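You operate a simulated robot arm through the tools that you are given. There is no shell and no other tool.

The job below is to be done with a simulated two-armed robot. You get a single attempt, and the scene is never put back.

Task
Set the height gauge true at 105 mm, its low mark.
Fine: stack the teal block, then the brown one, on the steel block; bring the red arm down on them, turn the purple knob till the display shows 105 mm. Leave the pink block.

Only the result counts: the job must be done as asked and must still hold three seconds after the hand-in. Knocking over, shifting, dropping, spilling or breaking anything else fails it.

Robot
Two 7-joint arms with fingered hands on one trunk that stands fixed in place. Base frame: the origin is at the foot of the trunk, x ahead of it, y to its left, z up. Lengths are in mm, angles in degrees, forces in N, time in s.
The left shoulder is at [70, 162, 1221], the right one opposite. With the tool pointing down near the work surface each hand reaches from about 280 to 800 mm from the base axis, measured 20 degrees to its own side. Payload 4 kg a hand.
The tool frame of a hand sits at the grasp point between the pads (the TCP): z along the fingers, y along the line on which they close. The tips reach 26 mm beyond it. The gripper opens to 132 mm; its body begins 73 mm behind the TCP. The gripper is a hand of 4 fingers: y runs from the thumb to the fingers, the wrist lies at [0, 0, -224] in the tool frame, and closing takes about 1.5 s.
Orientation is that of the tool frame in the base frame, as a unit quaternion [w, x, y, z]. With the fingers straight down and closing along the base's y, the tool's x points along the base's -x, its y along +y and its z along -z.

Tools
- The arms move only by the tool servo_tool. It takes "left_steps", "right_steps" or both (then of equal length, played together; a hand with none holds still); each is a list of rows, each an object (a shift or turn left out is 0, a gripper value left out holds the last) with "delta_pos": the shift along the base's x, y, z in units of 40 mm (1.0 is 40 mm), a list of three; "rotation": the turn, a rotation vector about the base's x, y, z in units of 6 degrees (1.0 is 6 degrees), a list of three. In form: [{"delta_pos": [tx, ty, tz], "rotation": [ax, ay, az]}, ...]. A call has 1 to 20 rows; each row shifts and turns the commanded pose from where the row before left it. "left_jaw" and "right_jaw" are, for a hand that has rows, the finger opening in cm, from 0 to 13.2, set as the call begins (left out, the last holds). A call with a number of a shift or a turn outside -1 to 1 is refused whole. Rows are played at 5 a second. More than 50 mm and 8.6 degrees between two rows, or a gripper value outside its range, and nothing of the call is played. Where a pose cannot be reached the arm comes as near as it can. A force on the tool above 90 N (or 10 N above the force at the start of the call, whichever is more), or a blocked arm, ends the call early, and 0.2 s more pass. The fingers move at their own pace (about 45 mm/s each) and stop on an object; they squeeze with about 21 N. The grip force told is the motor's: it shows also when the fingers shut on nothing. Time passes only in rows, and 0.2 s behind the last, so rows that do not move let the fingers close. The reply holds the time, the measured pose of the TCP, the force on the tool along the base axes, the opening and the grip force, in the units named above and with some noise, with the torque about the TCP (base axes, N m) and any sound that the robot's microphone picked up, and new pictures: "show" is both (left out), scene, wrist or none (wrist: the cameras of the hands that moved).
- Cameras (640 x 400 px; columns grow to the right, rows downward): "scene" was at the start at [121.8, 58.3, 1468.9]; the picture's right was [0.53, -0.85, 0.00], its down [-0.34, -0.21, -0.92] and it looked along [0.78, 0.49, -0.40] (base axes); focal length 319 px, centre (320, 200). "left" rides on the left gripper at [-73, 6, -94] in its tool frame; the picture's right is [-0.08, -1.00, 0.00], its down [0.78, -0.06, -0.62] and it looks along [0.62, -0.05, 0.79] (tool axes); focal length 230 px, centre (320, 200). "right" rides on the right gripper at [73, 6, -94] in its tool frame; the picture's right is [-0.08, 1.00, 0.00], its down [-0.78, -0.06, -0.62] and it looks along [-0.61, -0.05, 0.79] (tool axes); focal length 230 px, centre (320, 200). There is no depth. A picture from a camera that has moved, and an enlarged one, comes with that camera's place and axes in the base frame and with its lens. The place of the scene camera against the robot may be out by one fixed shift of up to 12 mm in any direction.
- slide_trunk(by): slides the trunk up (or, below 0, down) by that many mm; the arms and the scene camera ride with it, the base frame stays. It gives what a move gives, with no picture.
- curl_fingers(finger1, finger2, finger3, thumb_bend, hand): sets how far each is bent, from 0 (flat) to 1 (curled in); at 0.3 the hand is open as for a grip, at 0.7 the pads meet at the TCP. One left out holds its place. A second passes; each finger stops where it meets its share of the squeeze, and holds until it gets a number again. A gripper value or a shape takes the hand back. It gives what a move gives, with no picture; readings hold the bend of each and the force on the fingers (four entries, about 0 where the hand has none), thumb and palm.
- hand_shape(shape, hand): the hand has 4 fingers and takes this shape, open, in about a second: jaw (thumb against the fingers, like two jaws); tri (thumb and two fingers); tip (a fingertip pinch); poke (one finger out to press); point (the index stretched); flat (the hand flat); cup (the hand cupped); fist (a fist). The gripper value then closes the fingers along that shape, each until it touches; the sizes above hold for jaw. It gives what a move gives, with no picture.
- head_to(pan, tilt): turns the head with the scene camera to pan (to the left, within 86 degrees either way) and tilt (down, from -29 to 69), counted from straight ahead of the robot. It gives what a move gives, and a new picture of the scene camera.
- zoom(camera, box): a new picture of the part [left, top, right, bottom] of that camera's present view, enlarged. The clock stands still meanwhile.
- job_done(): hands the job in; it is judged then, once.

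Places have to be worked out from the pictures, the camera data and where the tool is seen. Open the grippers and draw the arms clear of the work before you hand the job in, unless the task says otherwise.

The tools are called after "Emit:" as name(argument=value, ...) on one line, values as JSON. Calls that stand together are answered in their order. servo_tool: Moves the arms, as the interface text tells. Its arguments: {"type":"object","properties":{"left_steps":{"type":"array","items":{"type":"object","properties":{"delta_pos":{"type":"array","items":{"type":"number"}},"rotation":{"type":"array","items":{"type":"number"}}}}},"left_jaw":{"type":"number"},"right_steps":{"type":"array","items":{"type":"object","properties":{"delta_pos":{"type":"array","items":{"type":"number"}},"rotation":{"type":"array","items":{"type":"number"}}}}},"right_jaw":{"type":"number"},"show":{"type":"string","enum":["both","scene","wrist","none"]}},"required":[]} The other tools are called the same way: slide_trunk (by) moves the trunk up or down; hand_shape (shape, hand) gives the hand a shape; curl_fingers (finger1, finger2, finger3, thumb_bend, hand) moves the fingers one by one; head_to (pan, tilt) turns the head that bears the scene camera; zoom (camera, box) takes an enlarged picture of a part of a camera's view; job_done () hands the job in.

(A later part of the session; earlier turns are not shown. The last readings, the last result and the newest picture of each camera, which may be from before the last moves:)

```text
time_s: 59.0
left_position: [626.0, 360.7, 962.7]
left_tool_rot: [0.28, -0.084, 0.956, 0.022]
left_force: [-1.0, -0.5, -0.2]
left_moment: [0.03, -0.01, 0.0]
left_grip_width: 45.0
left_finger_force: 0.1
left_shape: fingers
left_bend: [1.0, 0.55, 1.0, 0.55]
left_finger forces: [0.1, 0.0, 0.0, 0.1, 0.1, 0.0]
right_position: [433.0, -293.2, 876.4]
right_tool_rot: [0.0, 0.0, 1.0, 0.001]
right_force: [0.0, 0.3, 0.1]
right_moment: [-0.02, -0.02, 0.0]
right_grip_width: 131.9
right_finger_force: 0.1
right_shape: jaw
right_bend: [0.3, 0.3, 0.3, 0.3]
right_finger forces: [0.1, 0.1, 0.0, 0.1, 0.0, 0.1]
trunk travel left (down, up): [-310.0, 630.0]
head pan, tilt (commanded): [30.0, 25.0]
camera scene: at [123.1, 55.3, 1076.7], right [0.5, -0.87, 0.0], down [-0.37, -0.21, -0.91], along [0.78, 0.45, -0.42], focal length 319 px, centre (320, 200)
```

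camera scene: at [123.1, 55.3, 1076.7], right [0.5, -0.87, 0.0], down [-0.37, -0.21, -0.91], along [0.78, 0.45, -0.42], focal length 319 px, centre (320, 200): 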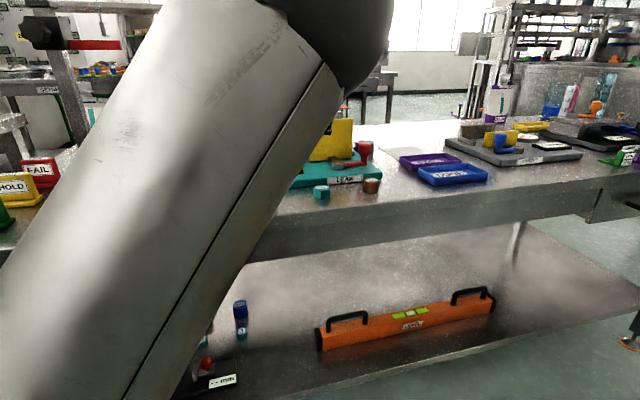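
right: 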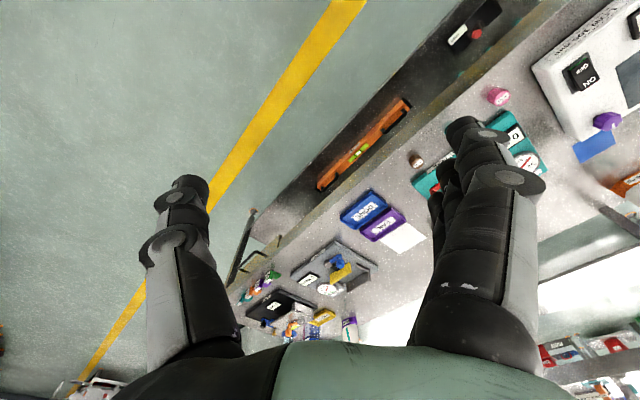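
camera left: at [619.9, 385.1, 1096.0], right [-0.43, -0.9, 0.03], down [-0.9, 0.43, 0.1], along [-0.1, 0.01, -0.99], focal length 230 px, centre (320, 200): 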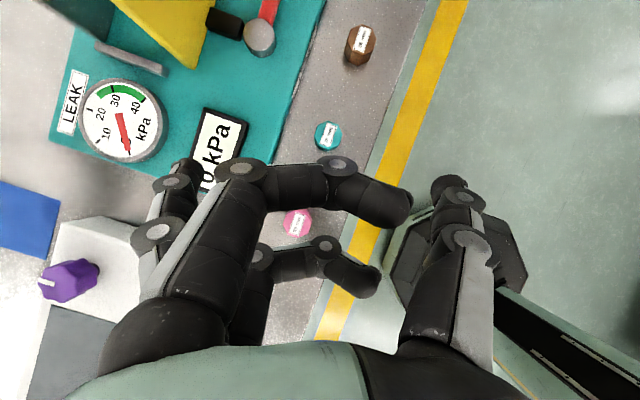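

Heading +10° brings the upper arm close to the head. I choose heading about -12° instead, lift, and lower the trunk another 150 mm for a roomier elbow-up shape.

Emit:
servo_tool(left_steps=[{"delta_pos": [-0.2, 0.1, 0.7], "rotation": [0, 0, -0.75]}, {"delta_pos": [-0.2, 0.1, 0.7], "rotation": [0, 0, -0.75]}, {"delta_pos": [-0.2, 0.1, 0.7], "rotation": [0, 0, -0.75]}, {"delta_pos": [-0.2, 0.1, 0.7], "rotation": [0, 0, -0.75]}, {"delta_pos": [0, 0, 0.7], "rotation": [0, 0, -0.75]}, {"delta_pos": [0, 0, 0]}], show="none")

Emit:
slide_trunk(by=-150)

Emit:
head_to(pan=30, tilt=15)

```text
time_s: 60.4
left_position: [595.8, 370.9, 1075.2]
left_tool_rot: [0.28, 0.073, 0.957, -0.018]
left_force: [0.5, 0.3, -0.2]
left_moment: [-0.01, 0.0, 0.0]
left_grip_width: 45.2
left_finger_force: 0.1
left_shape: fingers
left_bend: [1.0, 0.55, 1.0, 0.55]
left_finger forces: [0.1, 0.1, 0.0, 0.0, 0.0, 0.0]
left hand out of reach, approached as far as the arm can: row 5
right_position: [434.5, -291.7, 877.0]
right_tool_rot: [0.0, 0.0, 1.0, 0.0]
right_force: [0.2, 0.2, 0.5]
right_moment: [0.01, 0.0, 0.0]
right_grip_width: 132.0
right_finger_force: 0.1
right_shape: jaw
right_bend: [0.3, 0.3, 0.3, 0.3]
right_finger forces: [0.0, 0.0, 0.1, 0.0, 0.0, 0.0]
trunk travel left (down, up): [-310.0, 630.0]
head pan, tilt (commanded): [30.0, 25.0]
```

```text
time_s: 62.2
left_position: [597.1, 367.4, 924.6]
left_tool_rot: [0.28, 0.073, 0.957, -0.018]
left_force: [-1.1, -0.1, 0.6]
left_moment: [0.0, 0.01, 0.0]
left_grip_width: 44.8
left_finger_force: 0.0
left_shape: fingers
left_bend: [1.0, 0.55, 1.0, 0.55]
left_finger forces: [0.0, 0.0, 0.1, 0.1, 0.1, 0.0]
right_position: [433.5, -292.7, 727.5]
right_tool_rot: [0.0, 0.0, 1.0, 0.0]
right_force: [-0.5, 0.4, 0.1]
right_moment: [0.02, 0.04, 0.02]
right_grip_width: 131.6
right_finger_force: 0.0
right_shape: jaw
right_bend: [0.3, 0.3, 0.3, 0.3]
right_finger forces: [0.1, 0.0, 0.1, 0.0, 0.0, 0.0]
trunk travel left (down, up): [-160.0, 780.0]
head pan, tilt (commanded): [30.0, 25.0]
```

```text
time_s: 62.9
left_position: [597.7, 368.0, 923.9]
left_tool_rot: [0.28, 0.072, 0.957, -0.018]
left_force: [-0.4, 0.6, 0.0]
left_moment: [0.03, 0.02, -0.01]
left_grip_width: 45.1
left_finger_force: 0.0
left_shape: fingers
left_bend: [1.0, 0.55, 1.0, 0.55]
left_finger forces: [0.1, 0.0, 0.0, 0.0, 0.0, 0.1]
right_position: [432.2, -293.8, 727.3]
right_tool_rot: [0.0, 0.0, 1.0, 0.001]
right_force: [0.3, -0.5, -0.2]
right_moment: [0.02, 0.01, -0.02]
right_grip_width: 131.7
right_finger_force: 0.2
right_shape: jaw
right_bend: [0.3, 0.3, 0.3, 0.3]
right_finger forces: [0.0, 0.1, 0.1, 0.0, 0.1, 0.0]
trunk travel left (down, up): [-160.0, 780.0]
head pan, tilt (commanded): [30.0, 15.0]
camera scene: at [124.1, 55.9, 942.9], right [0.5, -0.87, 0.0], down [-0.22, -0.13, -0.97], along [0.84, 0.48, -0.26], focal length 319 px, centre (320, 200)
```

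scene: 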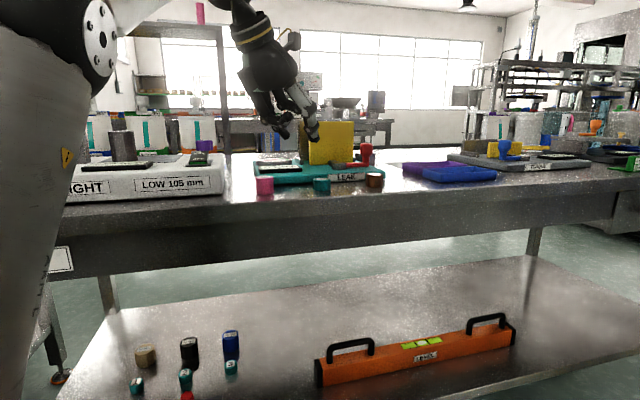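

The arm arches nicely from above now. I tilt the tool forward to about 33° below horizontal while moving to a pre-pick point above the teal block.

Emit:
servo_tool(left_steps=[{"delta_pos": [0.18, -0.1, -0.1], "rotation": [-0.11, -0.79, 0]}, {"delta_pos": [0.18, -0.1, -0.1], "rotation": [-0.11, -0.79, 0]}, {"delta_pos": [0.18, -0.1, -0.1], "rotation": [-0.11, -0.79, 0]}, {"delta_pos": [0.18, -0.1, -0.1], "rotation": [-0.11, -0.79, 0]}, {"delta_pos": [0.18, -0.1, -0.1], "rotation": [-0.11, -0.79, 0]}, {"delta_pos": [0, 0, 0]}, {"delta_pos": [0, 0, 0]}], show="both")

```text
time_s: 64.5
left_position: [633.2, 349.5, 904.5]
left_tool_rot: [0.472, 0.067, 0.878, -0.03]
left_force: [0.4, -0.4, 0.4]
left_moment: [0.01, 0.0, 0.02]
left_grip_width: 45.0
left_finger_force: 0.1
left_shape: fingers
left_bend: [1.0, 0.55, 1.0, 0.55]
left_finger forces: [0.1, 0.0, 0.0, 0.1, 0.0, 0.1]
right_position: [433.5, -293.0, 727.9]
right_tool_rot: [-0.001, 0.0, 1.0, 0.001]
right_force: [0.7, 0.0, 0.5]
right_moment: [-0.01, -0.01, -0.01]
right_grip_width: 131.9
right_finger_force: 0.1
right_shape: jaw
right_bend: [0.3, 0.3, 0.3, 0.3]
right_finger forces: [0.1, 0.1, 0.0, 0.1, 0.0, 0.1]
trunk travel left (down, up): [-160.0, 780.0]
head pan, tilt (commanded): [30.0, 15.0]
camera scene: at [124.1, 55.9, 942.9], right [0.5, -0.87, 0.0], down [-0.22, -0.13, -0.97], along [0.84, 0.48, -0.26], focal length 319 px, centre (320, 200)
camera left: at [594.9, 358.8, 1017.4], right [-0.1, -0.99, 0.05], down [-0.95, 0.08, -0.32], along [0.31, -0.08, -0.95], focal length 230 px, centre (320, 200)
```

scene: 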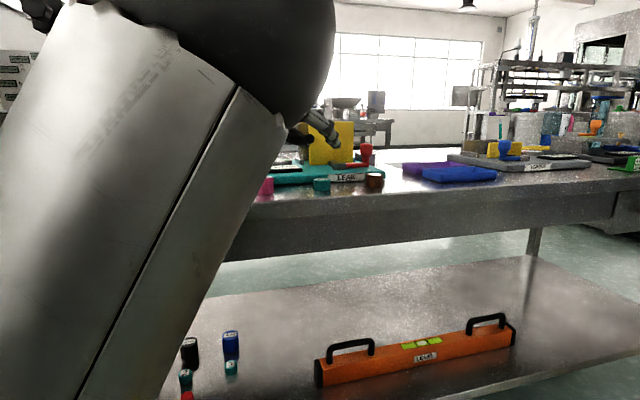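
left: 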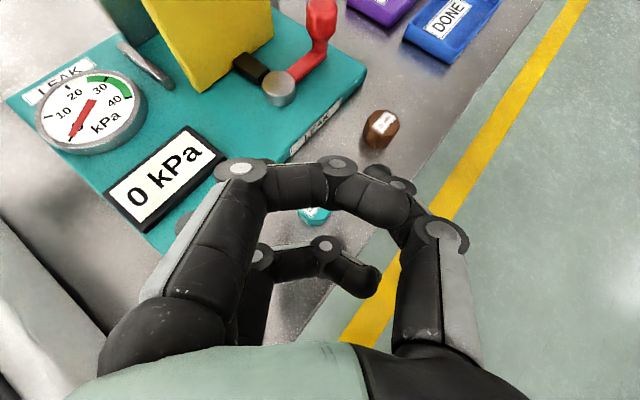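

Tracking is exact (θ 33°, heading -8°), and the teal block shows between the fingers. I nudge the heading to -15° and descend to just above the block.

Emit:
servo_tool(left_steps=[{"delta_pos": [0.1, 0, 0], "rotation": [0, 0, -0.6]}, {"delta_pos": [0.1, 0, 0], "rotation": [0, 0, -0.6]}, {"delta_pos": [0.1, 0, -0.4]}, {"delta_pos": [0.05, 0, -0.5]}, {"delta_pos": [0, -0.03, -0.5]}, {"delta_pos": [0, 0, -0.4]}, {"delta_pos": [0, 0, 0]}], show="both")

```text
time_s: 66.1
left_position: [647.8, 344.3, 830.5]
left_tool_rot: [0.469, 0.122, 0.872, -0.06]
left_force: [-0.1, -0.1, 0.0]
left_moment: [0.0, 0.03, -0.01]
left_grip_width: 44.8
left_finger_force: 0.0
left_shape: fingers
left_bend: [1.0, 0.55, 1.0, 0.55]
left_finger forces: [0.0, 0.0, 0.0, 0.1, 0.0, 0.0]
right_position: [432.8, -293.9, 728.0]
right_tool_rot: [0.0, 0.0, 1.0, 0.001]
right_force: [0.4, 0.5, 0.4]
right_moment: [-0.02, -0.03, 0.0]
right_grip_width: 131.9
right_finger_force: 0.0
right_shape: jaw
right_bend: [0.3, 0.3, 0.3, 0.3]
right_finger forces: [0.0, 0.0, 0.0, 0.1, 0.0, 0.0]
trunk travel left (down, up): [-160.0, 780.0]
head pan, tilt (commanded): [30.0, 15.0]
camera scene: at [124.1, 55.9, 942.9], right [0.5, -0.87, 0.0], down [-0.22, -0.13, -0.97], along [0.84, 0.48, -0.26], focal length 319 px, centre (320, 200)
camera left: at [611.2, 359.6, 943.3], right [-0.23, -0.97, 0.05], down [-0.93, 0.2, -0.32], along [0.3, -0.12, -0.95], focal length 230 px, centre (320, 200)
```

scene: 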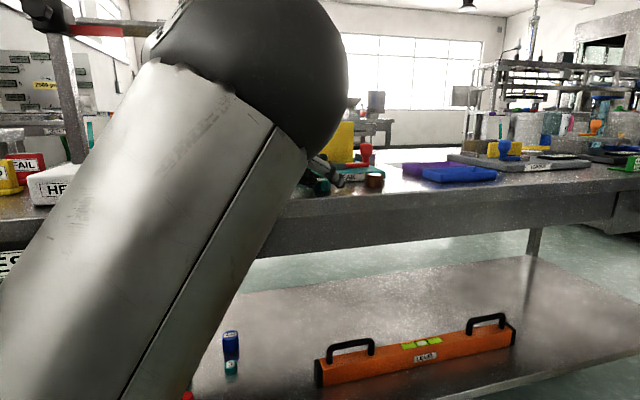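
left: 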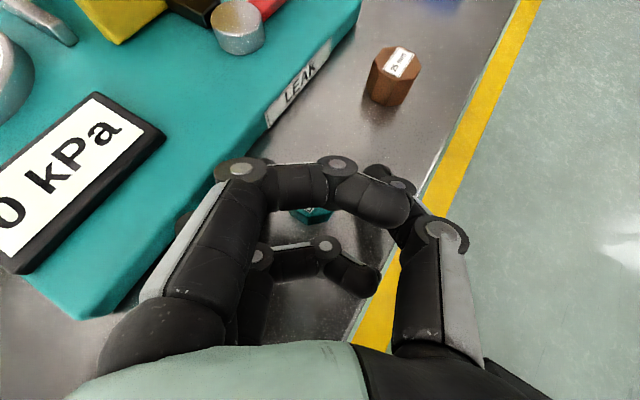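

I zoom in on the pinch region to check how the block sits between thumb and finger.

Emit:
zoom(camera="left", box=[220, 130, 420, 255])

Emit:
zoom(camera="scene", box=[280, 130, 420, 220])

```text
3.20 times, centred on (320, 192) of left
camera zoom: at [611.2, 359.6, 943.3], right [-0.23, -0.97, 0.05], down [-0.93, 0.2, -0.32], along [0.3, -0.12, -0.95], focal length 736 px, centre (320, 224)
```

zoom: 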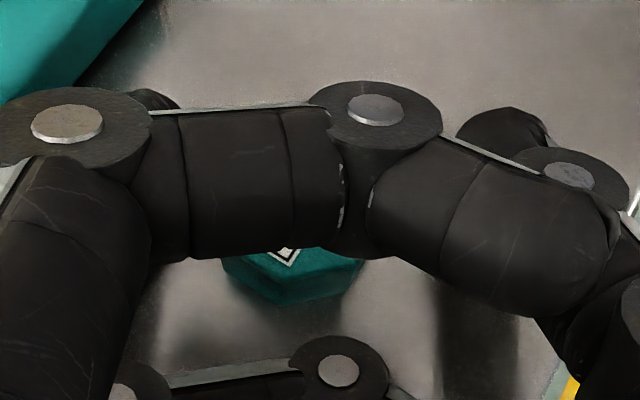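

```text
4.44 times, centred on (350, 175) of scene
camera zoom: at [124.1, 55.9, 942.9], right [0.5, -0.87, 0.0], down [-0.22, -0.13, -0.97], along [0.84, 0.48, -0.26], focal length 1416 px, centre (187, 311)
```

zoom: 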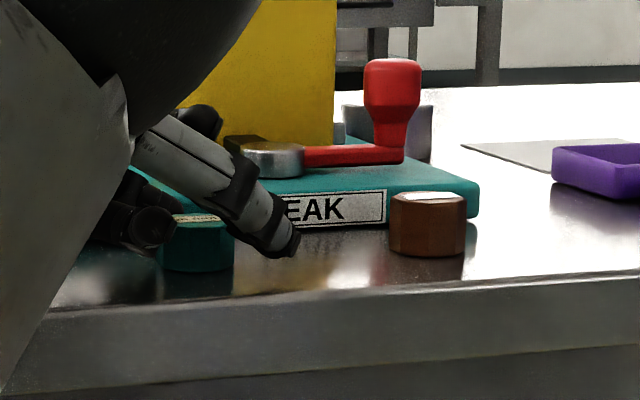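

The block sits about 5 mm to the left of centre between the tips (about 62 mm apart). I shift 5 mm left and lower in small steps, watching the force.

Emit:
servo_tool(left_steps=[{"delta_pos": [0.03, 0.12, 0]}, {"delta_pos": [0, 0, -0.08]}, {"delta_pos": [0, 0, -0.08]}, {"delta_pos": [0, 0, -0.08]}, {"delta_pos": [0, 0, 0]}], show="none")

Emit:
zoom(camera="scene", box=[280, 130, 420, 220])

Emit:
zoom(camera="left", box=[220, 130, 420, 255])

```text
time_s: 67.3
left_position: [648.7, 351.6, 822.4]
left_tool_rot: [0.471, 0.122, 0.872, -0.059]
left_force: [2.2, -0.6, 6.2]
left_moment: [-0.29, -0.16, 0.07]
left_grip_width: 44.8
left_finger_force: 3.1
left_shape: fingers
left_bend: [1.0, 0.55, 1.0, 0.55]
left_finger forces: [0.0, 0.0, 0.0, 0.0, 6.1, 0.0]
right_position: [432.6, -292.9, 727.3]
right_tool_rot: [0.0, 0.0, 1.0, 0.001]
right_force: [-0.4, 0.7, -0.7]
right_moment: [0.03, 0.0, -0.02]
right_grip_width: 131.9
right_finger_force: 0.1
right_shape: jaw
right_bend: [0.3, 0.3, 0.3, 0.3]
right_finger forces: [0.0, 0.0, 0.1, 0.1, 0.0, 0.0]
trunk travel left (down, up): [-160.0, 780.0]
head pan, tilt (commanded): [30.0, 15.0]
```

```text
4.44 times, centred on (350, 175) of scene
camera zoom: at [123.8, 55.5, 943.1], right [0.5, -0.87, 0.0], down [-0.22, -0.13, -0.97], along [0.84, 0.48, -0.26], focal length 1416 px, centre (187, 311)
```

zoom: 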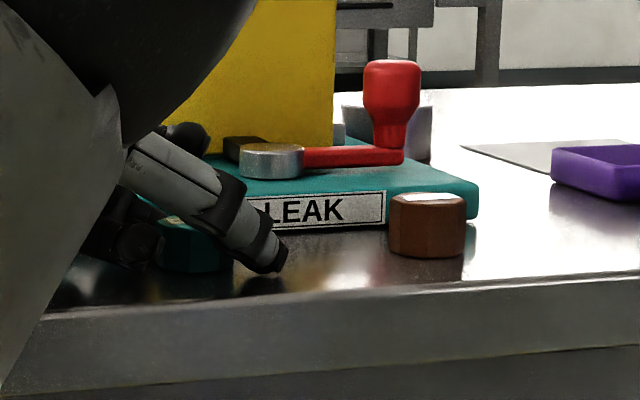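

```text
3.20 times, centred on (320, 192) of left
camera zoom: at [611.7, 365.5, 936.2], right [-0.23, -0.97, 0.05], down [-0.93, 0.2, -0.32], along [0.3, -0.12, -0.95], focal length 736 px, centre (320, 224)
```

zoom: 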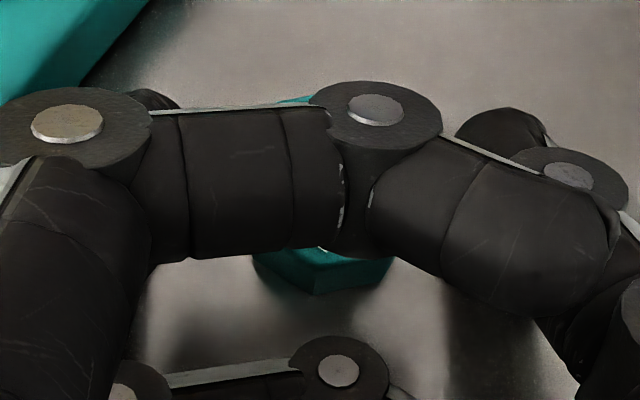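

The thumb touches the bench (6 N) at this height, which means its tip is right at block level, and the block is centred. I raise 2 mm and close thumb and finger 2 on the block.

Emit:
servo_tool(left_steps=[{"delta_pos": [0, 0, 0.06]}, {"delta_pos": [0, 0, 0]}], show="none")

Emit:
curl_fingers(hand="left", finger2=0.72, thumb_bend=0.72)

Emit:
zoom(camera="scene", box=[280, 130, 420, 220])

Emit:
zoom(camera="left", box=[220, 130, 420, 255])

```text
time_s: 67.9
left_position: [650.1, 352.1, 824.3]
left_tool_rot: [0.47, 0.121, 0.872, -0.059]
left_force: [-0.3, 0.6, -0.4]
left_moment: [0.01, 0.01, -0.03]
left_grip_width: 45.0
left_finger_force: 0.1
left_shape: fingers
left_bend: [1.0, 0.55, 1.0, 0.55]
left_finger forces: [0.1, 0.0, 0.0, 0.0, 0.0, 0.1]
right_position: [434.0, -292.2, 726.5]
right_tool_rot: [0.0, 0.0, 1.0, 0.0]
right_force: [-0.4, 0.1, -0.9]
right_moment: [0.04, 0.0, 0.03]
right_grip_width: 132.2
right_finger_force: 0.1
right_shape: jaw
right_bend: [0.3, 0.3, 0.3, 0.3]
right_finger forces: [0.0, 0.1, 0.0, 0.0, 0.0, 0.0]
trunk travel left (down, up): [-160.0, 780.0]
head pan, tilt (commanded): [30.0, 15.0]
```

```text
time_s: 68.9
left_position: [649.0, 351.4, 825.3]
left_tool_rot: [0.47, 0.122, 0.872, -0.06]
left_force: [1.2, -0.8, 0.1]
left_moment: [0.01, 0.0, 0.01]
left_grip_width: 40.1
left_finger_force: 7.0
left_shape: fingers
left_bend: [1.0, 0.62, 1.0, 0.68]
left_finger forces: [0.0, 6.9, 0.1, 0.0, 7.8, 0.0]
right_position: [432.3, -292.3, 727.2]
right_tool_rot: [0.0, 0.0, 1.0, 0.001]
right_force: [0.2, -0.9, -0.3]
right_moment: [-0.02, 0.04, 0.03]
right_grip_width: 131.9
right_finger_force: 0.0
right_shape: jaw
right_bend: [0.3, 0.3, 0.3, 0.3]
right_finger forces: [0.1, 0.1, 0.0, 0.1, 0.0, 0.0]
trunk travel left (down, up): [-160.0, 780.0]
head pan, tilt (commanded): [30.0, 15.0]
```

```text
4.44 times, centred on (350, 175) of scene
camera zoom: at [124.2, 55.9, 942.9], right [0.5, -0.87, 0.0], down [-0.22, -0.13, -0.97], along [0.84, 0.48, -0.26], focal length 1416 px, centre (187, 311)
```

zoom: 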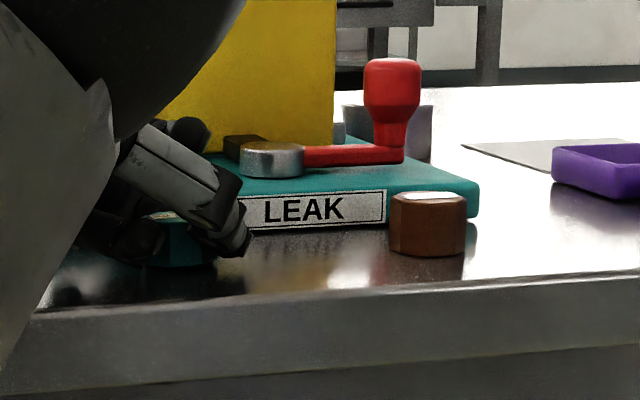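

```text
3.20 times, centred on (320, 192) of left
camera zoom: at [612.7, 366.1, 937.6], right [-0.23, -0.97, 0.05], down [-0.93, 0.2, -0.31], along [0.3, -0.12, -0.95], focal length 736 px, centre (320, 224)
```

zoom: 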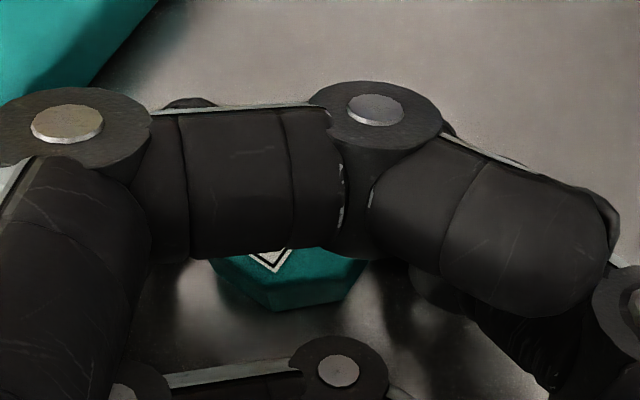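

Both finger 2 (6.9 N) and thumb (7.8 N) bear on the block. I lift gently by 30 mm and check that it comes along.

Emit:
servo_tool(left_steps=[{"delta_pos": [0, 0, 0.2]}, {"delta_pos": [0, 0, 0.25]}, {"delta_pos": [0, 0, 0.3]}, {"delta_pos": [0, 0, 0]}], show="none")

Emit:
zoom(camera="scene", box=[280, 130, 420, 220])

Emit:
zoom(camera="left", box=[220, 130, 420, 255])

```text
time_s: 69.9
left_position: [647.0, 351.6, 855.8]
left_tool_rot: [0.469, 0.122, 0.873, -0.059]
left_force: [0.0, -0.1, -0.9]
left_moment: [0.01, 0.0, 0.02]
left_grip_width: 39.7
left_finger_force: 7.1
left_shape: fingers
left_bend: [1.0, 0.62, 1.0, 0.68]
left_finger forces: [0.0, 7.0, 0.0, 0.0, 7.8, 0.0]
right_position: [433.5, -293.3, 726.5]
right_tool_rot: [0.0, 0.0, 1.0, 0.001]
right_force: [-0.5, -0.3, -0.2]
right_moment: [0.01, 0.03, 0.0]
right_grip_width: 131.9
right_finger_force: 0.1
right_shape: jaw
right_bend: [0.3, 0.3, 0.3, 0.3]
right_finger forces: [0.0, 0.1, 0.1, 0.0, 0.0, 0.0]
trunk travel left (down, up): [-160.0, 780.0]
head pan, tilt (commanded): [30.0, 15.0]
```

```text
4.44 times, centred on (350, 175) of scene
camera zoom: at [124.3, 55.9, 942.9], right [0.5, -0.87, 0.0], down [-0.22, -0.13, -0.97], along [0.84, 0.48, -0.26], focal length 1416 px, centre (187, 311)
```

zoom: 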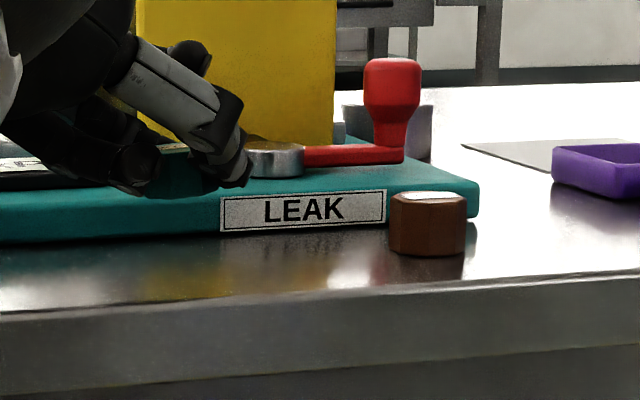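

```text
3.20 times, centred on (320, 192) of left
camera zoom: at [612.1, 365.5, 968.3], right [-0.23, -0.97, 0.05], down [-0.93, 0.2, -0.31], along [0.3, -0.12, -0.95], focal length 736 px, centre (320, 224)
```

zoom: 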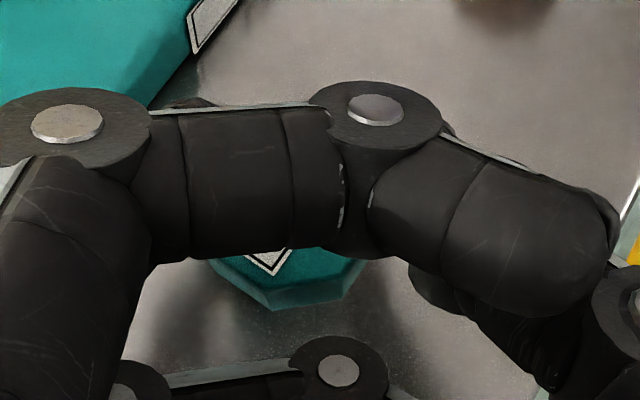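

The teal block is lifted and held. I raise the trunk 200 mm (hand rides up) and then swing the hand slowly toward the gauge front, turning the heading to about 45°.

Emit:
slide_trunk(by=200)

Emit:
servo_tool(left_steps=[{"delta_pos": [-0.28, 0.3, -0.06], "rotation": [0, 0, 0.5]}, {"delta_pos": [-0.28, 0.3, -0.06], "rotation": [0, 0, 0.5]}, {"delta_pos": [-0.28, 0.3, -0.06], "rotation": [0, 0, 0.5]}, {"delta_pos": [-0.28, 0.3, -0.06], "rotation": [0, 0, 0.5]}, {"delta_pos": [-0.28, 0.3, -0.06], "rotation": [0, 0, 0.5]}, {"delta_pos": [-0.28, 0.3, -0.06], "rotation": [0, 0, 0.5]}, {"delta_pos": [-0.28, 0.3, -0.06], "rotation": [0, 0, 0.5]}, {"delta_pos": [-0.28, 0.3, -0.06], "rotation": [0, 0, 0.5]}, {"delta_pos": [-0.28, 0.3, -0.06], "rotation": [0, 0, 0.5]}, {"delta_pos": [-0.28, 0.3, -0.06], "rotation": [0, 0, 0.5]}, {"delta_pos": [-0.28, 0.3, -0.06], "rotation": [0, 0, 0.5]}, {"delta_pos": [0, 0, 0]}], show="both")

```text
time_s: 72.1
left_position: [648.4, 350.6, 1055.1]
left_tool_rot: [0.469, 0.121, 0.873, -0.059]
left_force: [0.4, -0.7, -1.7]
left_moment: [0.0, -0.01, 0.01]
left_grip_width: 39.8
left_finger_force: 7.6
left_shape: fingers
left_bend: [1.0, 0.62, 1.0, 0.68]
left_finger forces: [0.0, 7.0, 0.0, 0.1, 7.8, 0.0]
right_position: [432.3, -292.6, 926.9]
right_tool_rot: [0.0, 0.0, 1.0, 0.001]
right_force: [0.4, 0.4, 0.4]
right_moment: [-0.01, 0.01, 0.0]
right_grip_width: 131.6
right_finger_force: 0.1
right_shape: jaw
right_bend: [0.3, 0.3, 0.3, 0.3]
right_finger forces: [0.0, 0.0, 0.0, 0.0, 0.1, 0.0]
trunk travel left (down, up): [-360.0, 580.0]
head pan, tilt (commanded): [30.0, 15.0]
```

```text
time_s: 74.7
left_position: [517.8, 500.9, 1018.0]
left_tool_rot: [0.463, -0.152, 0.871, 0.067]
left_force: [-0.1, -0.2, -1.8]
left_moment: [0.03, 0.0, -0.04]
left_grip_width: 39.6
left_finger_force: 7.6
left_shape: fingers
left_bend: [1.0, 0.62, 1.0, 0.68]
left_finger forces: [0.0, 7.1, 0.1, 0.0, 7.8, 0.0]
right_position: [433.1, -293.6, 927.6]
right_tool_rot: [0.0, 0.0, 1.0, 0.0]
right_force: [0.1, -0.3, 0.9]
right_moment: [0.01, 0.0, -0.03]
right_grip_width: 131.9
right_finger_force: 0.0
right_shape: jaw
right_bend: [0.3, 0.3, 0.3, 0.3]
right_finger forces: [0.1, 0.0, 0.0, 0.0, 0.1, 0.0]
trunk travel left (down, up): [-360.0, 580.0]
head pan, tilt (commanded): [30.0, 15.0]
camera scene: at [124.3, 55.9, 1142.9], right [0.5, -0.87, 0.0], down [-0.22, -0.13, -0.97], along [0.84, 0.48, -0.26], focal length 319 px, centre (320, 200)
camera left: at [479.3, 495.6, 1131.6], right [0.36, -0.93, 0.09], down [-0.88, -0.37, -0.3], along [0.31, 0.03, -0.95], focal length 230 px, centre (320, 200)
```

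scene: 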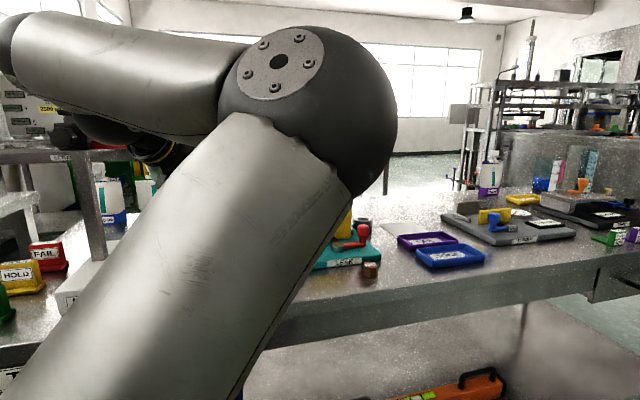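
left: 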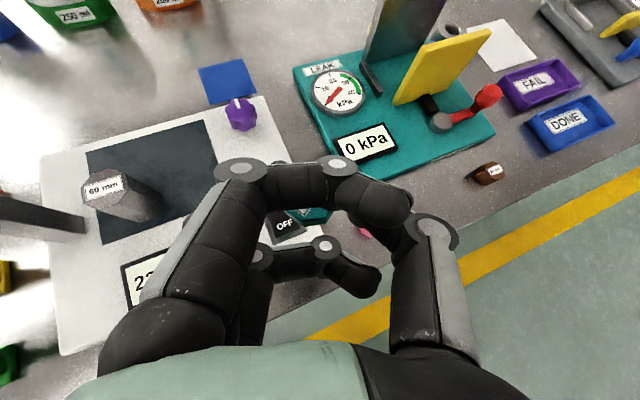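

Slight deviation suggests the elbow is near the head. I raise the trunk 120 mm more so the elbow goes forward rather than up, then bring the hand down again while continuing toward the gauge.

Emit:
slide_trunk(by=120)

Emit:
servo_tool(left_steps=[{"delta_pos": [-0.1, 0.1, -0.4], "rotation": [0, 0, 0.2]}, {"delta_pos": [-0.1, 0.1, -0.4], "rotation": [0, 0, 0.3]}, {"delta_pos": [-0.2, 0.2, -0.4], "rotation": [0, 0, 0.4]}, {"delta_pos": [-0.2, 0.2, -0.4], "rotation": [0, 0, 0.5]}, {"delta_pos": [-0.2, 0.2, -0.4], "rotation": [0, 0, 0.5]}, {"delta_pos": [-0.2, 0.2, -0.4], "rotation": [0, 0, 0.5]}, {"delta_pos": [0, 0, 0]}], show="both")

```text
time_s: 76.2
left_position: [516.9, 500.6, 1138.3]
left_tool_rot: [0.462, -0.15, 0.871, 0.07]
left_force: [-0.1, -0.3, -1.1]
left_moment: [0.01, -0.01, 0.0]
left_grip_width: 39.6
left_finger_force: 7.6
left_shape: fingers
left_bend: [1.0, 0.62, 1.0, 0.68]
left_finger forces: [0.1, 7.0, 0.0, 0.0, 7.7, 0.0]
right_position: [433.1, -292.8, 1047.3]
right_tool_rot: [0.0, 0.0, 1.0, 0.0]
right_force: [0.5, -0.2, 0.3]
right_moment: [0.02, 0.06, -0.01]
right_grip_width: 132.0
right_finger_force: 0.1
right_shape: jaw
right_bend: [0.3, 0.3, 0.3, 0.3]
right_finger forces: [0.0, 0.1, 0.0, 0.0, 0.0, 0.0]
trunk travel left (down, up): [-480.0, 460.0]
head pan, tilt (commanded): [30.0, 15.0]
```

```text
time_s: 77.8
left_position: [481.1, 525.2, 1052.0]
left_tool_rot: [0.453, -0.241, 0.847, 0.135]
left_force: [-0.1, 0.3, -1.5]
left_moment: [0.01, -0.01, 0.06]
left_grip_width: 39.6
left_finger_force: 7.1
left_shape: fingers
left_bend: [1.0, 0.62, 1.0, 0.68]
left_finger forces: [0.0, 6.9, 0.0, 0.1, 7.5, 0.0]
right_position: [433.0, -292.6, 1046.9]
right_tool_rot: [0.0, 0.0, 1.0, 0.001]
right_force: [0.0, 0.4, -0.2]
right_moment: [0.0, 0.01, 0.02]
right_grip_width: 132.1
right_finger_force: 0.0
right_shape: jaw
right_bend: [0.3, 0.3, 0.3, 0.3]
right_finger forces: [0.0, 0.0, 0.0, 0.0, 0.0, 0.0]
trunk travel left (down, up): [-480.0, 460.0]
head pan, tilt (commanded): [30.0, 15.0]
camera scene: at [123.9, 55.9, 1263.0], right [0.5, -0.87, 0.0], down [-0.22, -0.13, -0.97], along [0.84, 0.48, -0.26], focal length 319 px, centre (320, 200)
camera left: at [446.2, 508.9, 1165.0], right [0.57, -0.82, 0.05], down [-0.77, -0.55, -0.31], along [0.29, 0.14, -0.95], focal length 230 px, centre (320, 200)
```

scene: 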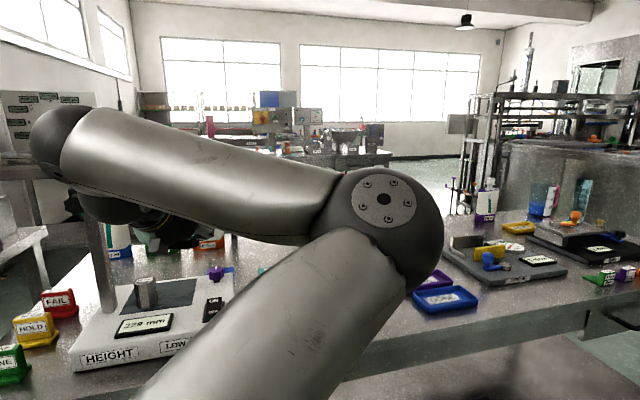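
left: 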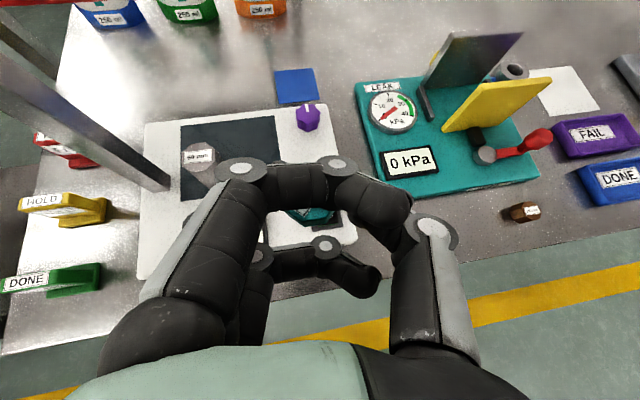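

I idle briefly to see whether the pose settles onto the command.

Emit:
servo_tool(left_steps=[{"delta_pos": [0, 0, 0]}, {"delta_pos": [0, 0, 0]}], show="none")

```text
time_s: 78.4
left_position: [481.2, 523.7, 1052.3]
left_tool_rot: [0.452, -0.242, 0.848, 0.136]
left_force: [0.4, -0.7, -2.1]
left_moment: [0.0, -0.01, -0.04]
left_grip_width: 40.0
left_finger_force: 7.5
left_shape: fingers
left_bend: [1.0, 0.62, 1.0, 0.68]
left_finger forces: [0.1, 7.0, 0.1, 0.0, 7.6, 0.0]
right_position: [433.1, -292.8, 1047.8]
right_tool_rot: [0.0, 0.0, 1.0, 0.001]
right_force: [0.5, -0.1, 0.2]
right_moment: [-0.03, 0.01, -0.01]
right_grip_width: 132.0
right_finger_force: 0.0
right_shape: jaw
right_bend: [0.3, 0.3, 0.3, 0.3]
right_finger forces: [0.0, 0.0, 0.0, 0.0, 0.0, 0.0]
trunk travel left (down, up): [-480.0, 460.0]
head pan, tilt (commanded): [30.0, 15.0]
```

It sits on the command. I zoom the left view to check the held block and to re-measure the steel block from here.

Emit:
zoom(camera="left", box=[220, 130, 420, 255])

Emit:
zoom(camera="left", box=[130, 90, 330, 215])

```text
3.20 times, centred on (320, 192) of left
camera zoom: at [446.7, 508.8, 1164.9], right [0.57, -0.82, 0.05], down [-0.77, -0.55, -0.31], along [0.29, 0.14, -0.95], focal length 736 px, centre (320, 224)
```

zoom: 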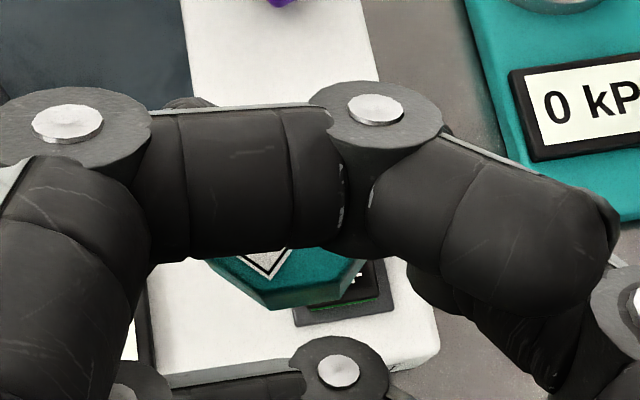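

```text
3.20 times, centred on (230, 152) of left
camera zoom: at [446.7, 508.8, 1164.9], right [0.57, -0.82, 0.05], down [-0.77, -0.55, -0.31], along [0.29, 0.14, -0.95], focal length 736 px, centre (608, 352)
```

zoom: 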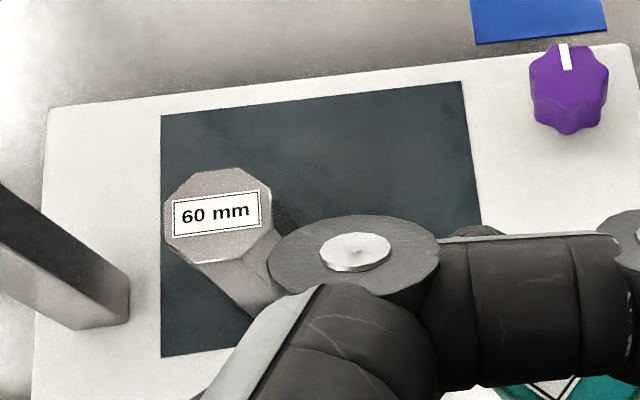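

The block is held steady (slightly pitched back). Steel top re-measured at (484, 695.5, 911); the red arm underside is near z = 1077. I move to an approach point 80 mm short of it with heading 45°.

Emit:
servo_tool(left_steps=[{"delta_pos": [-0.26, 0.44, -0.26], "rotation": [0, 0, 0.35]}, {"delta_pos": [-0.26, 0.44, -0.26], "rotation": [0, 0, 0.35]}, {"delta_pos": [-0.26, 0.44, -0.26], "rotation": [0, 0, 0.35]}, {"delta_pos": [-0.26, 0.44, -0.26], "rotation": [0, 0, 0.35]}, {"delta_pos": [-0.26, 0.44, -0.26], "rotation": [0, 0, 0.35]}, {"delta_pos": [-0.26, 0.44, -0.26], "rotation": [0, 0, 0.35]}, {"delta_pos": [0, 0, 0]}, {"delta_pos": [0, 0, 0]}], show="both")

```text
time_s: 80.2
left_position: [421.2, 629.3, 988.7]
left_tool_rot: [0.436, -0.33, 0.817, 0.183]
left_force: [-0.6, -0.3, -1.9]
left_moment: [0.02, 0.03, -0.01]
left_grip_width: 39.8
left_finger_force: 7.0
left_shape: fingers
left_bend: [1.0, 0.62, 1.0, 0.68]
left_finger forces: [0.0, 6.9, 0.0, 0.0, 7.7, 0.0]
right_position: [433.6, -291.8, 1047.5]
right_tool_rot: [0.0, 0.001, 1.0, 0.0]
right_force: [-0.5, 0.3, 0.1]
right_moment: [-0.01, 0.01, -0.01]
right_grip_width: 132.2
right_finger_force: 0.0
right_shape: jaw
right_bend: [0.3, 0.3, 0.3, 0.3]
right_finger forces: [0.0, 0.0, 0.1, 0.1, 0.0, 0.0]
trunk travel left (down, up): [-480.0, 460.0]
head pan, tilt (commanded): [30.0, 15.0]
camera scene: at [124.3, 56.3, 1262.9], right [0.5, -0.87, 0.0], down [-0.22, -0.13, -0.97], along [0.84, 0.48, -0.26], focal length 319 px, centre (320, 200)
camera left: at [391.2, 605.5, 1102.1], right [0.73, -0.68, 0.05], down [-0.64, -0.7, -0.31], along [0.25, 0.2, -0.95], focal length 230 px, centre (320, 200)
```

scene: 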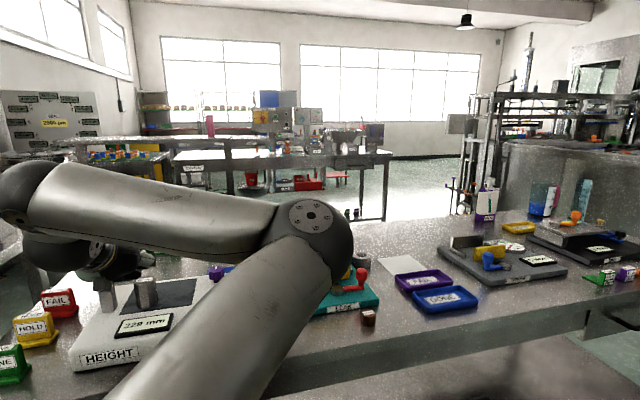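
left: 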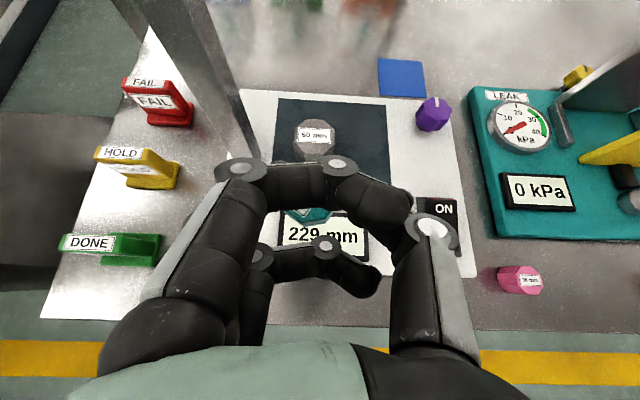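

The gauge is squarely in view; the steel block is about 91 mm ahead of the TCP and the held block about 11 mm ahead. I advance along the heading to sit above the steel block and turn the head for a side check.

Emit:
servo_tool(left_steps=[{"delta_pos": [0.29, 0.278, -0.1]}, {"delta_pos": [0.29, 0.278, -0.1]}, {"delta_pos": [0.29, 0.278, -0.1]}, {"delta_pos": [0.29, 0.278, -0.1]}, {"delta_pos": [0.29, 0.278, -0.1]}, {"delta_pos": [0, 0, 0]}, {"delta_pos": [0, 0, 0]}], show="wrist")

Emit:
head_to(pan=52, tilt=25)

```text
time_s: 81.8
left_position: [479.4, 685.7, 969.3]
left_tool_rot: [0.436, -0.331, 0.816, 0.184]
left_force: [-0.8, 0.2, -1.4]
left_moment: [-0.01, 0.0, 0.0]
left_grip_width: 39.5
left_finger_force: 7.3
left_shape: fingers
left_bend: [1.0, 0.62, 1.0, 0.68]
left_finger forces: [0.1, 6.8, 0.0, 0.0, 7.5, 0.0]
right_position: [433.1, -293.7, 1047.0]
right_tool_rot: [0.0, 0.001, 1.0, 0.0]
right_force: [0.2, 0.7, -0.7]
right_moment: [0.01, -0.02, 0.0]
right_grip_width: 131.8
right_finger_force: 0.0
right_shape: jaw
right_bend: [0.3, 0.3, 0.3, 0.3]
right_finger forces: [0.1, 0.0, 0.1, 0.0, 0.0, 0.0]
trunk travel left (down, up): [-480.0, 460.0]
head pan, tilt (commanded): [30.0, 15.0]
camera left: at [448.0, 661.6, 1082.5], right [0.73, -0.68, 0.05], down [-0.64, -0.7, -0.31], along [0.25, 0.2, -0.95], focal length 230 px, centre (320, 200)
```

left: 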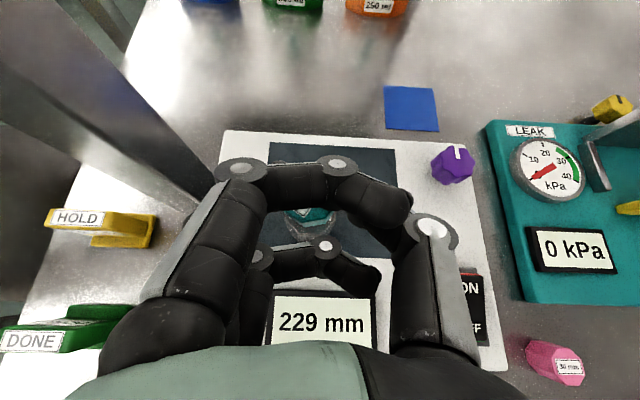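

```text
time_s: 82.6
left_position: [479.0, 686.0, 969.3]
left_tool_rot: [0.437, -0.331, 0.816, 0.183]
left_force: [-0.4, 0.4, -1.8]
left_moment: [-0.04, 0.03, 0.03]
left_grip_width: 39.7
left_finger_force: 7.7
left_shape: fingers
left_bend: [1.0, 0.62, 1.0, 0.68]
left_finger forces: [0.1, 6.9, 0.0, 0.1, 7.5, 0.0]
right_position: [432.8, -292.5, 1046.7]
right_tool_rot: [0.0, 0.0, 1.0, 0.001]
right_force: [-0.2, -0.8, -0.3]
right_moment: [0.02, 0.02, -0.01]
right_grip_width: 131.8
right_finger_force: 0.0
right_shape: jaw
right_bend: [0.3, 0.3, 0.3, 0.3]
right_finger forces: [0.1, 0.1, 0.0, 0.0, 0.0, 0.0]
trunk travel left (down, up): [-480.0, 460.0]
head pan, tilt (commanded): [52.0, 25.0]
camera scene: at [100.2, 81.9, 1246.7], right [0.79, -0.62, 0.0], down [-0.26, -0.33, -0.91], along [0.56, 0.71, -0.42], focal length 319 px, centre (320, 200)
```

scene: 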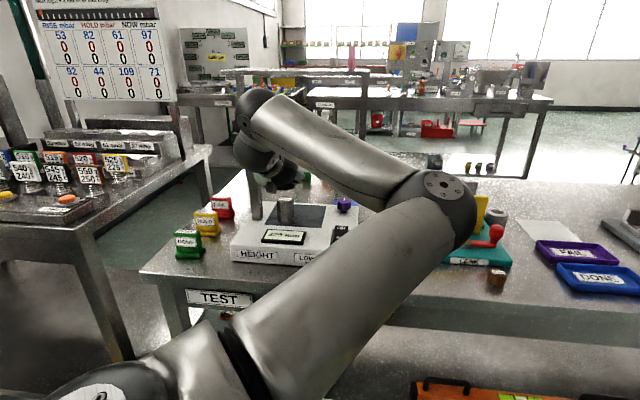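

I zoom to see the block over the steel block from both cameras.

Emit:
zoom(camera="left", box=[220, 140, 420, 265])

Emit:
zoom(camera="scene", box=[220, 130, 360, 260])

```text
3.20 times, centred on (320, 202) of left
camera zoom: at [447.9, 661.4, 1082.8], right [0.73, -0.68, 0.05], down [-0.64, -0.7, -0.31], along [0.25, 0.2, -0.95], focal length 736 px, centre (320, 192)
```

zoom: 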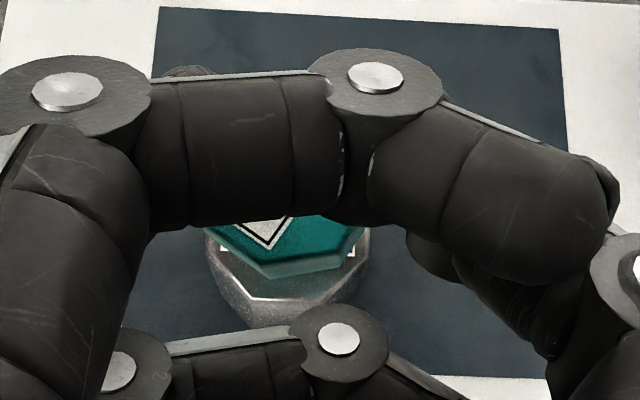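

```text
3.08 times, centred on (290, 195) of scene
camera zoom: at [100.2, 81.9, 1246.7], right [0.79, -0.62, 0.0], down [-0.26, -0.33, -0.91], along [0.56, 0.71, -0.42], focal length 980 px, centre (412, 215)
```

zoom: 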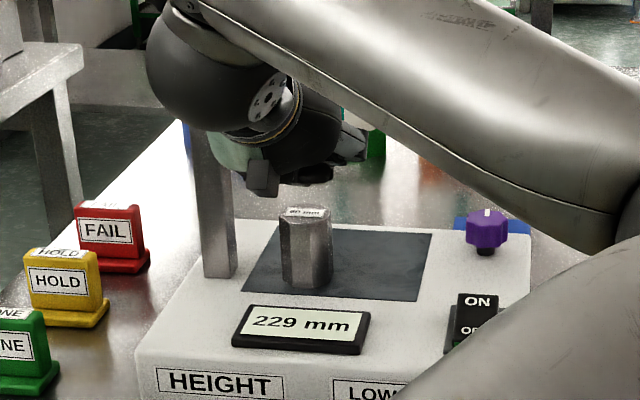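

From the views the block is within a few mm of the steel block's centre; I shift about 3 mm forward and 1.5 mm right, then lower to just above contact.

Emit:
servo_tool(left_steps=[{"delta_pos": [0.08, 0.026, 0]}, {"delta_pos": [0, 0, -0.2]}, {"delta_pos": [0, 0, -0.2]}, {"delta_pos": [0, 0, -0.12]}, {"delta_pos": [0, 0, 0]}], show="none")

Emit:
zoom(camera="left", box=[220, 140, 420, 265])

Emit:
zoom(camera="scene", box=[250, 160, 330, 230])

```text
time_s: 83.8
left_position: [482.7, 685.0, 947.6]
left_tool_rot: [0.436, -0.331, 0.816, 0.184]
left_force: [0.4, -0.5, -1.9]
left_moment: [0.0, -0.05, 0.01]
left_grip_width: 39.8
left_finger_force: 7.2
left_shape: fingers
left_bend: [1.0, 0.62, 1.0, 0.68]
left_finger forces: [0.1, 6.8, 0.0, 0.1, 7.4, 0.0]
right_position: [433.9, -292.5, 1046.4]
right_tool_rot: [0.0, 0.0, 1.0, 0.0]
right_force: [-0.1, 0.5, 0.1]
right_moment: [0.01, 0.01, 0.02]
right_grip_width: 131.7
right_finger_force: 0.0
right_shape: jaw
right_bend: [0.3, 0.3, 0.3, 0.3]
right_finger forces: [0.0, 0.1, 0.0, 0.0, 0.0, 0.0]
trunk travel left (down, up): [-480.0, 460.0]
head pan, tilt (commanded): [52.0, 25.0]
```

```text
3.20 times, centred on (320, 202) of left
camera zoom: at [451.1, 660.8, 1061.3], right [0.73, -0.68, 0.05], down [-0.64, -0.7, -0.31], along [0.25, 0.2, -0.95], focal length 736 px, centre (320, 192)
```

zoom: 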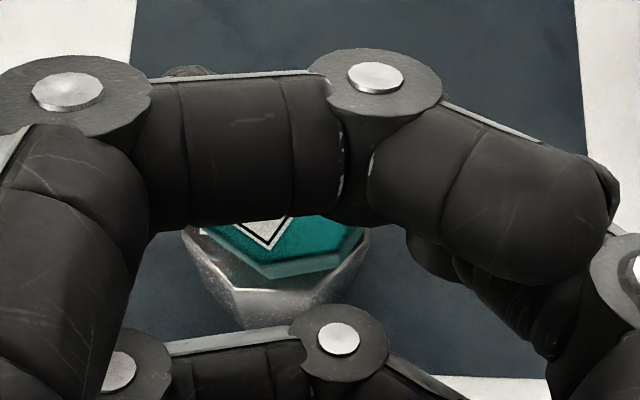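

```text
5.71 times, centred on (290, 195) of scene
camera zoom: at [100.1, 81.8, 1246.7], right [0.79, -0.62, 0.0], down [-0.26, -0.33, -0.91], along [0.56, 0.71, -0.42], focal length 1821 px, centre (491, 229)
```

zoom: 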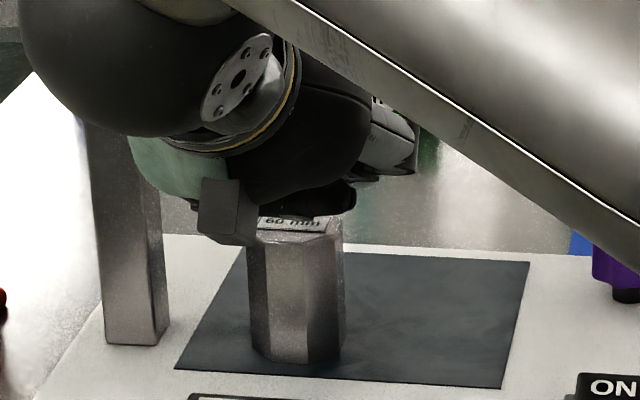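

The wrist view shows the block slightly behind and right of the steel block's centre; I correct 4 mm forward and under 2 mm left, then lower in 2 mm steps watching force.

Emit:
servo_tool(left_steps=[{"delta_pos": [0.041, 0.1, 0]}, {"delta_pos": [0, 0, -0.06]}, {"delta_pos": [0, 0, -0.05]}, {"delta_pos": [0, 0, 0]}], show="none")

Emit:
zoom(camera="left", box=[220, 140, 420, 265])

```text
time_s: 84.8
left_position: [484.4, 689.3, 944.7]
left_tool_rot: [0.437, -0.33, 0.816, 0.183]
left_force: [-0.2, 0.6, -0.9]
left_moment: [-0.01, 0.01, -0.01]
left_grip_width: 39.8
left_finger_force: 6.6
left_shape: fingers
left_bend: [1.0, 0.62, 1.0, 0.68]
left_finger forces: [0.0, 6.7, 0.0, 0.0, 7.5, 0.0]
right_position: [433.4, -292.1, 1046.0]
right_tool_rot: [0.0, 0.0, 1.0, 0.001]
right_force: [0.1, 0.5, -0.2]
right_moment: [-0.01, 0.0, 0.04]
right_grip_width: 132.1
right_finger_force: 0.0
right_shape: jaw
right_bend: [0.3, 0.3, 0.3, 0.3]
right_finger forces: [0.0, 0.0, 0.0, 0.0, 0.0, 0.0]
trunk travel left (down, up): [-480.0, 460.0]
head pan, tilt (commanded): [52.0, 25.0]
```

```text
3.20 times, centred on (320, 202) of left
camera zoom: at [453.2, 665.3, 1057.8], right [0.73, -0.68, 0.05], down [-0.64, -0.7, -0.32], along [0.25, 0.2, -0.95], focal length 736 px, centre (320, 192)
```

zoom: 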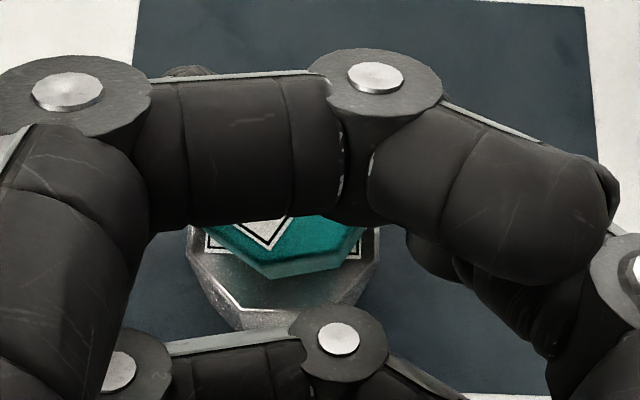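

Alignment is now good (within about 1 mm). I lower in small steps until contact force appears.

Emit:
servo_tool(left_steps=[{"delta_pos": [0, 0, -0.05]}, {"delta_pos": [0, 0, -0.05]}, {"delta_pos": [0, 0, 0]}], show="none")

Emit:
zoom(camera="left", box=[220, 140, 420, 265])

```text
time_s: 85.6
left_position: [484.2, 688.8, 941.4]
left_tool_rot: [0.436, -0.331, 0.817, 0.183]
left_force: [-1.1, 0.1, -0.3]
left_moment: [0.0, 0.0, -0.04]
left_grip_width: 39.7
left_finger_force: 6.9
left_shape: fingers
left_bend: [1.0, 0.62, 1.0, 0.68]
left_finger forces: [0.0, 6.8, 0.0, 0.0, 7.4, 0.0]
right_position: [433.1, -293.1, 1047.7]
right_tool_rot: [0.0, -0.001, 1.0, 0.0]
right_force: [-0.5, -0.3, 0.0]
right_moment: [0.01, 0.02, -0.01]
right_grip_width: 131.9
right_finger_force: 0.1
right_shape: jaw
right_bend: [0.3, 0.3, 0.3, 0.3]
right_finger forces: [0.0, 0.0, 0.0, 0.0, 0.0, 0.0]
trunk travel left (down, up): [-480.0, 460.0]
head pan, tilt (commanded): [52.0, 25.0]
```

```text
3.20 times, centred on (320, 202) of left
camera zoom: at [453.5, 665.6, 1054.1], right [0.73, -0.68, 0.05], down [-0.64, -0.7, -0.31], along [0.25, 0.2, -0.95], focal length 736 px, centre (320, 192)
```

zoom: 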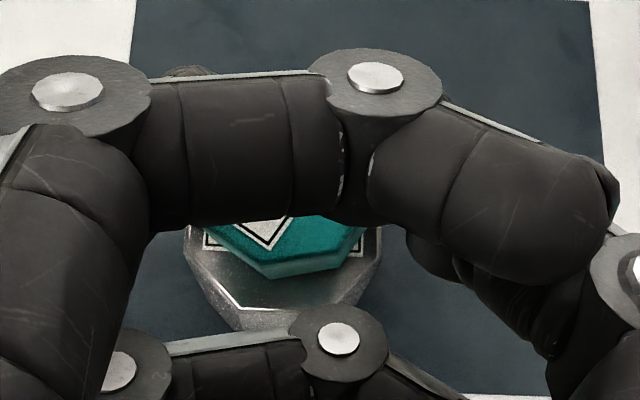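

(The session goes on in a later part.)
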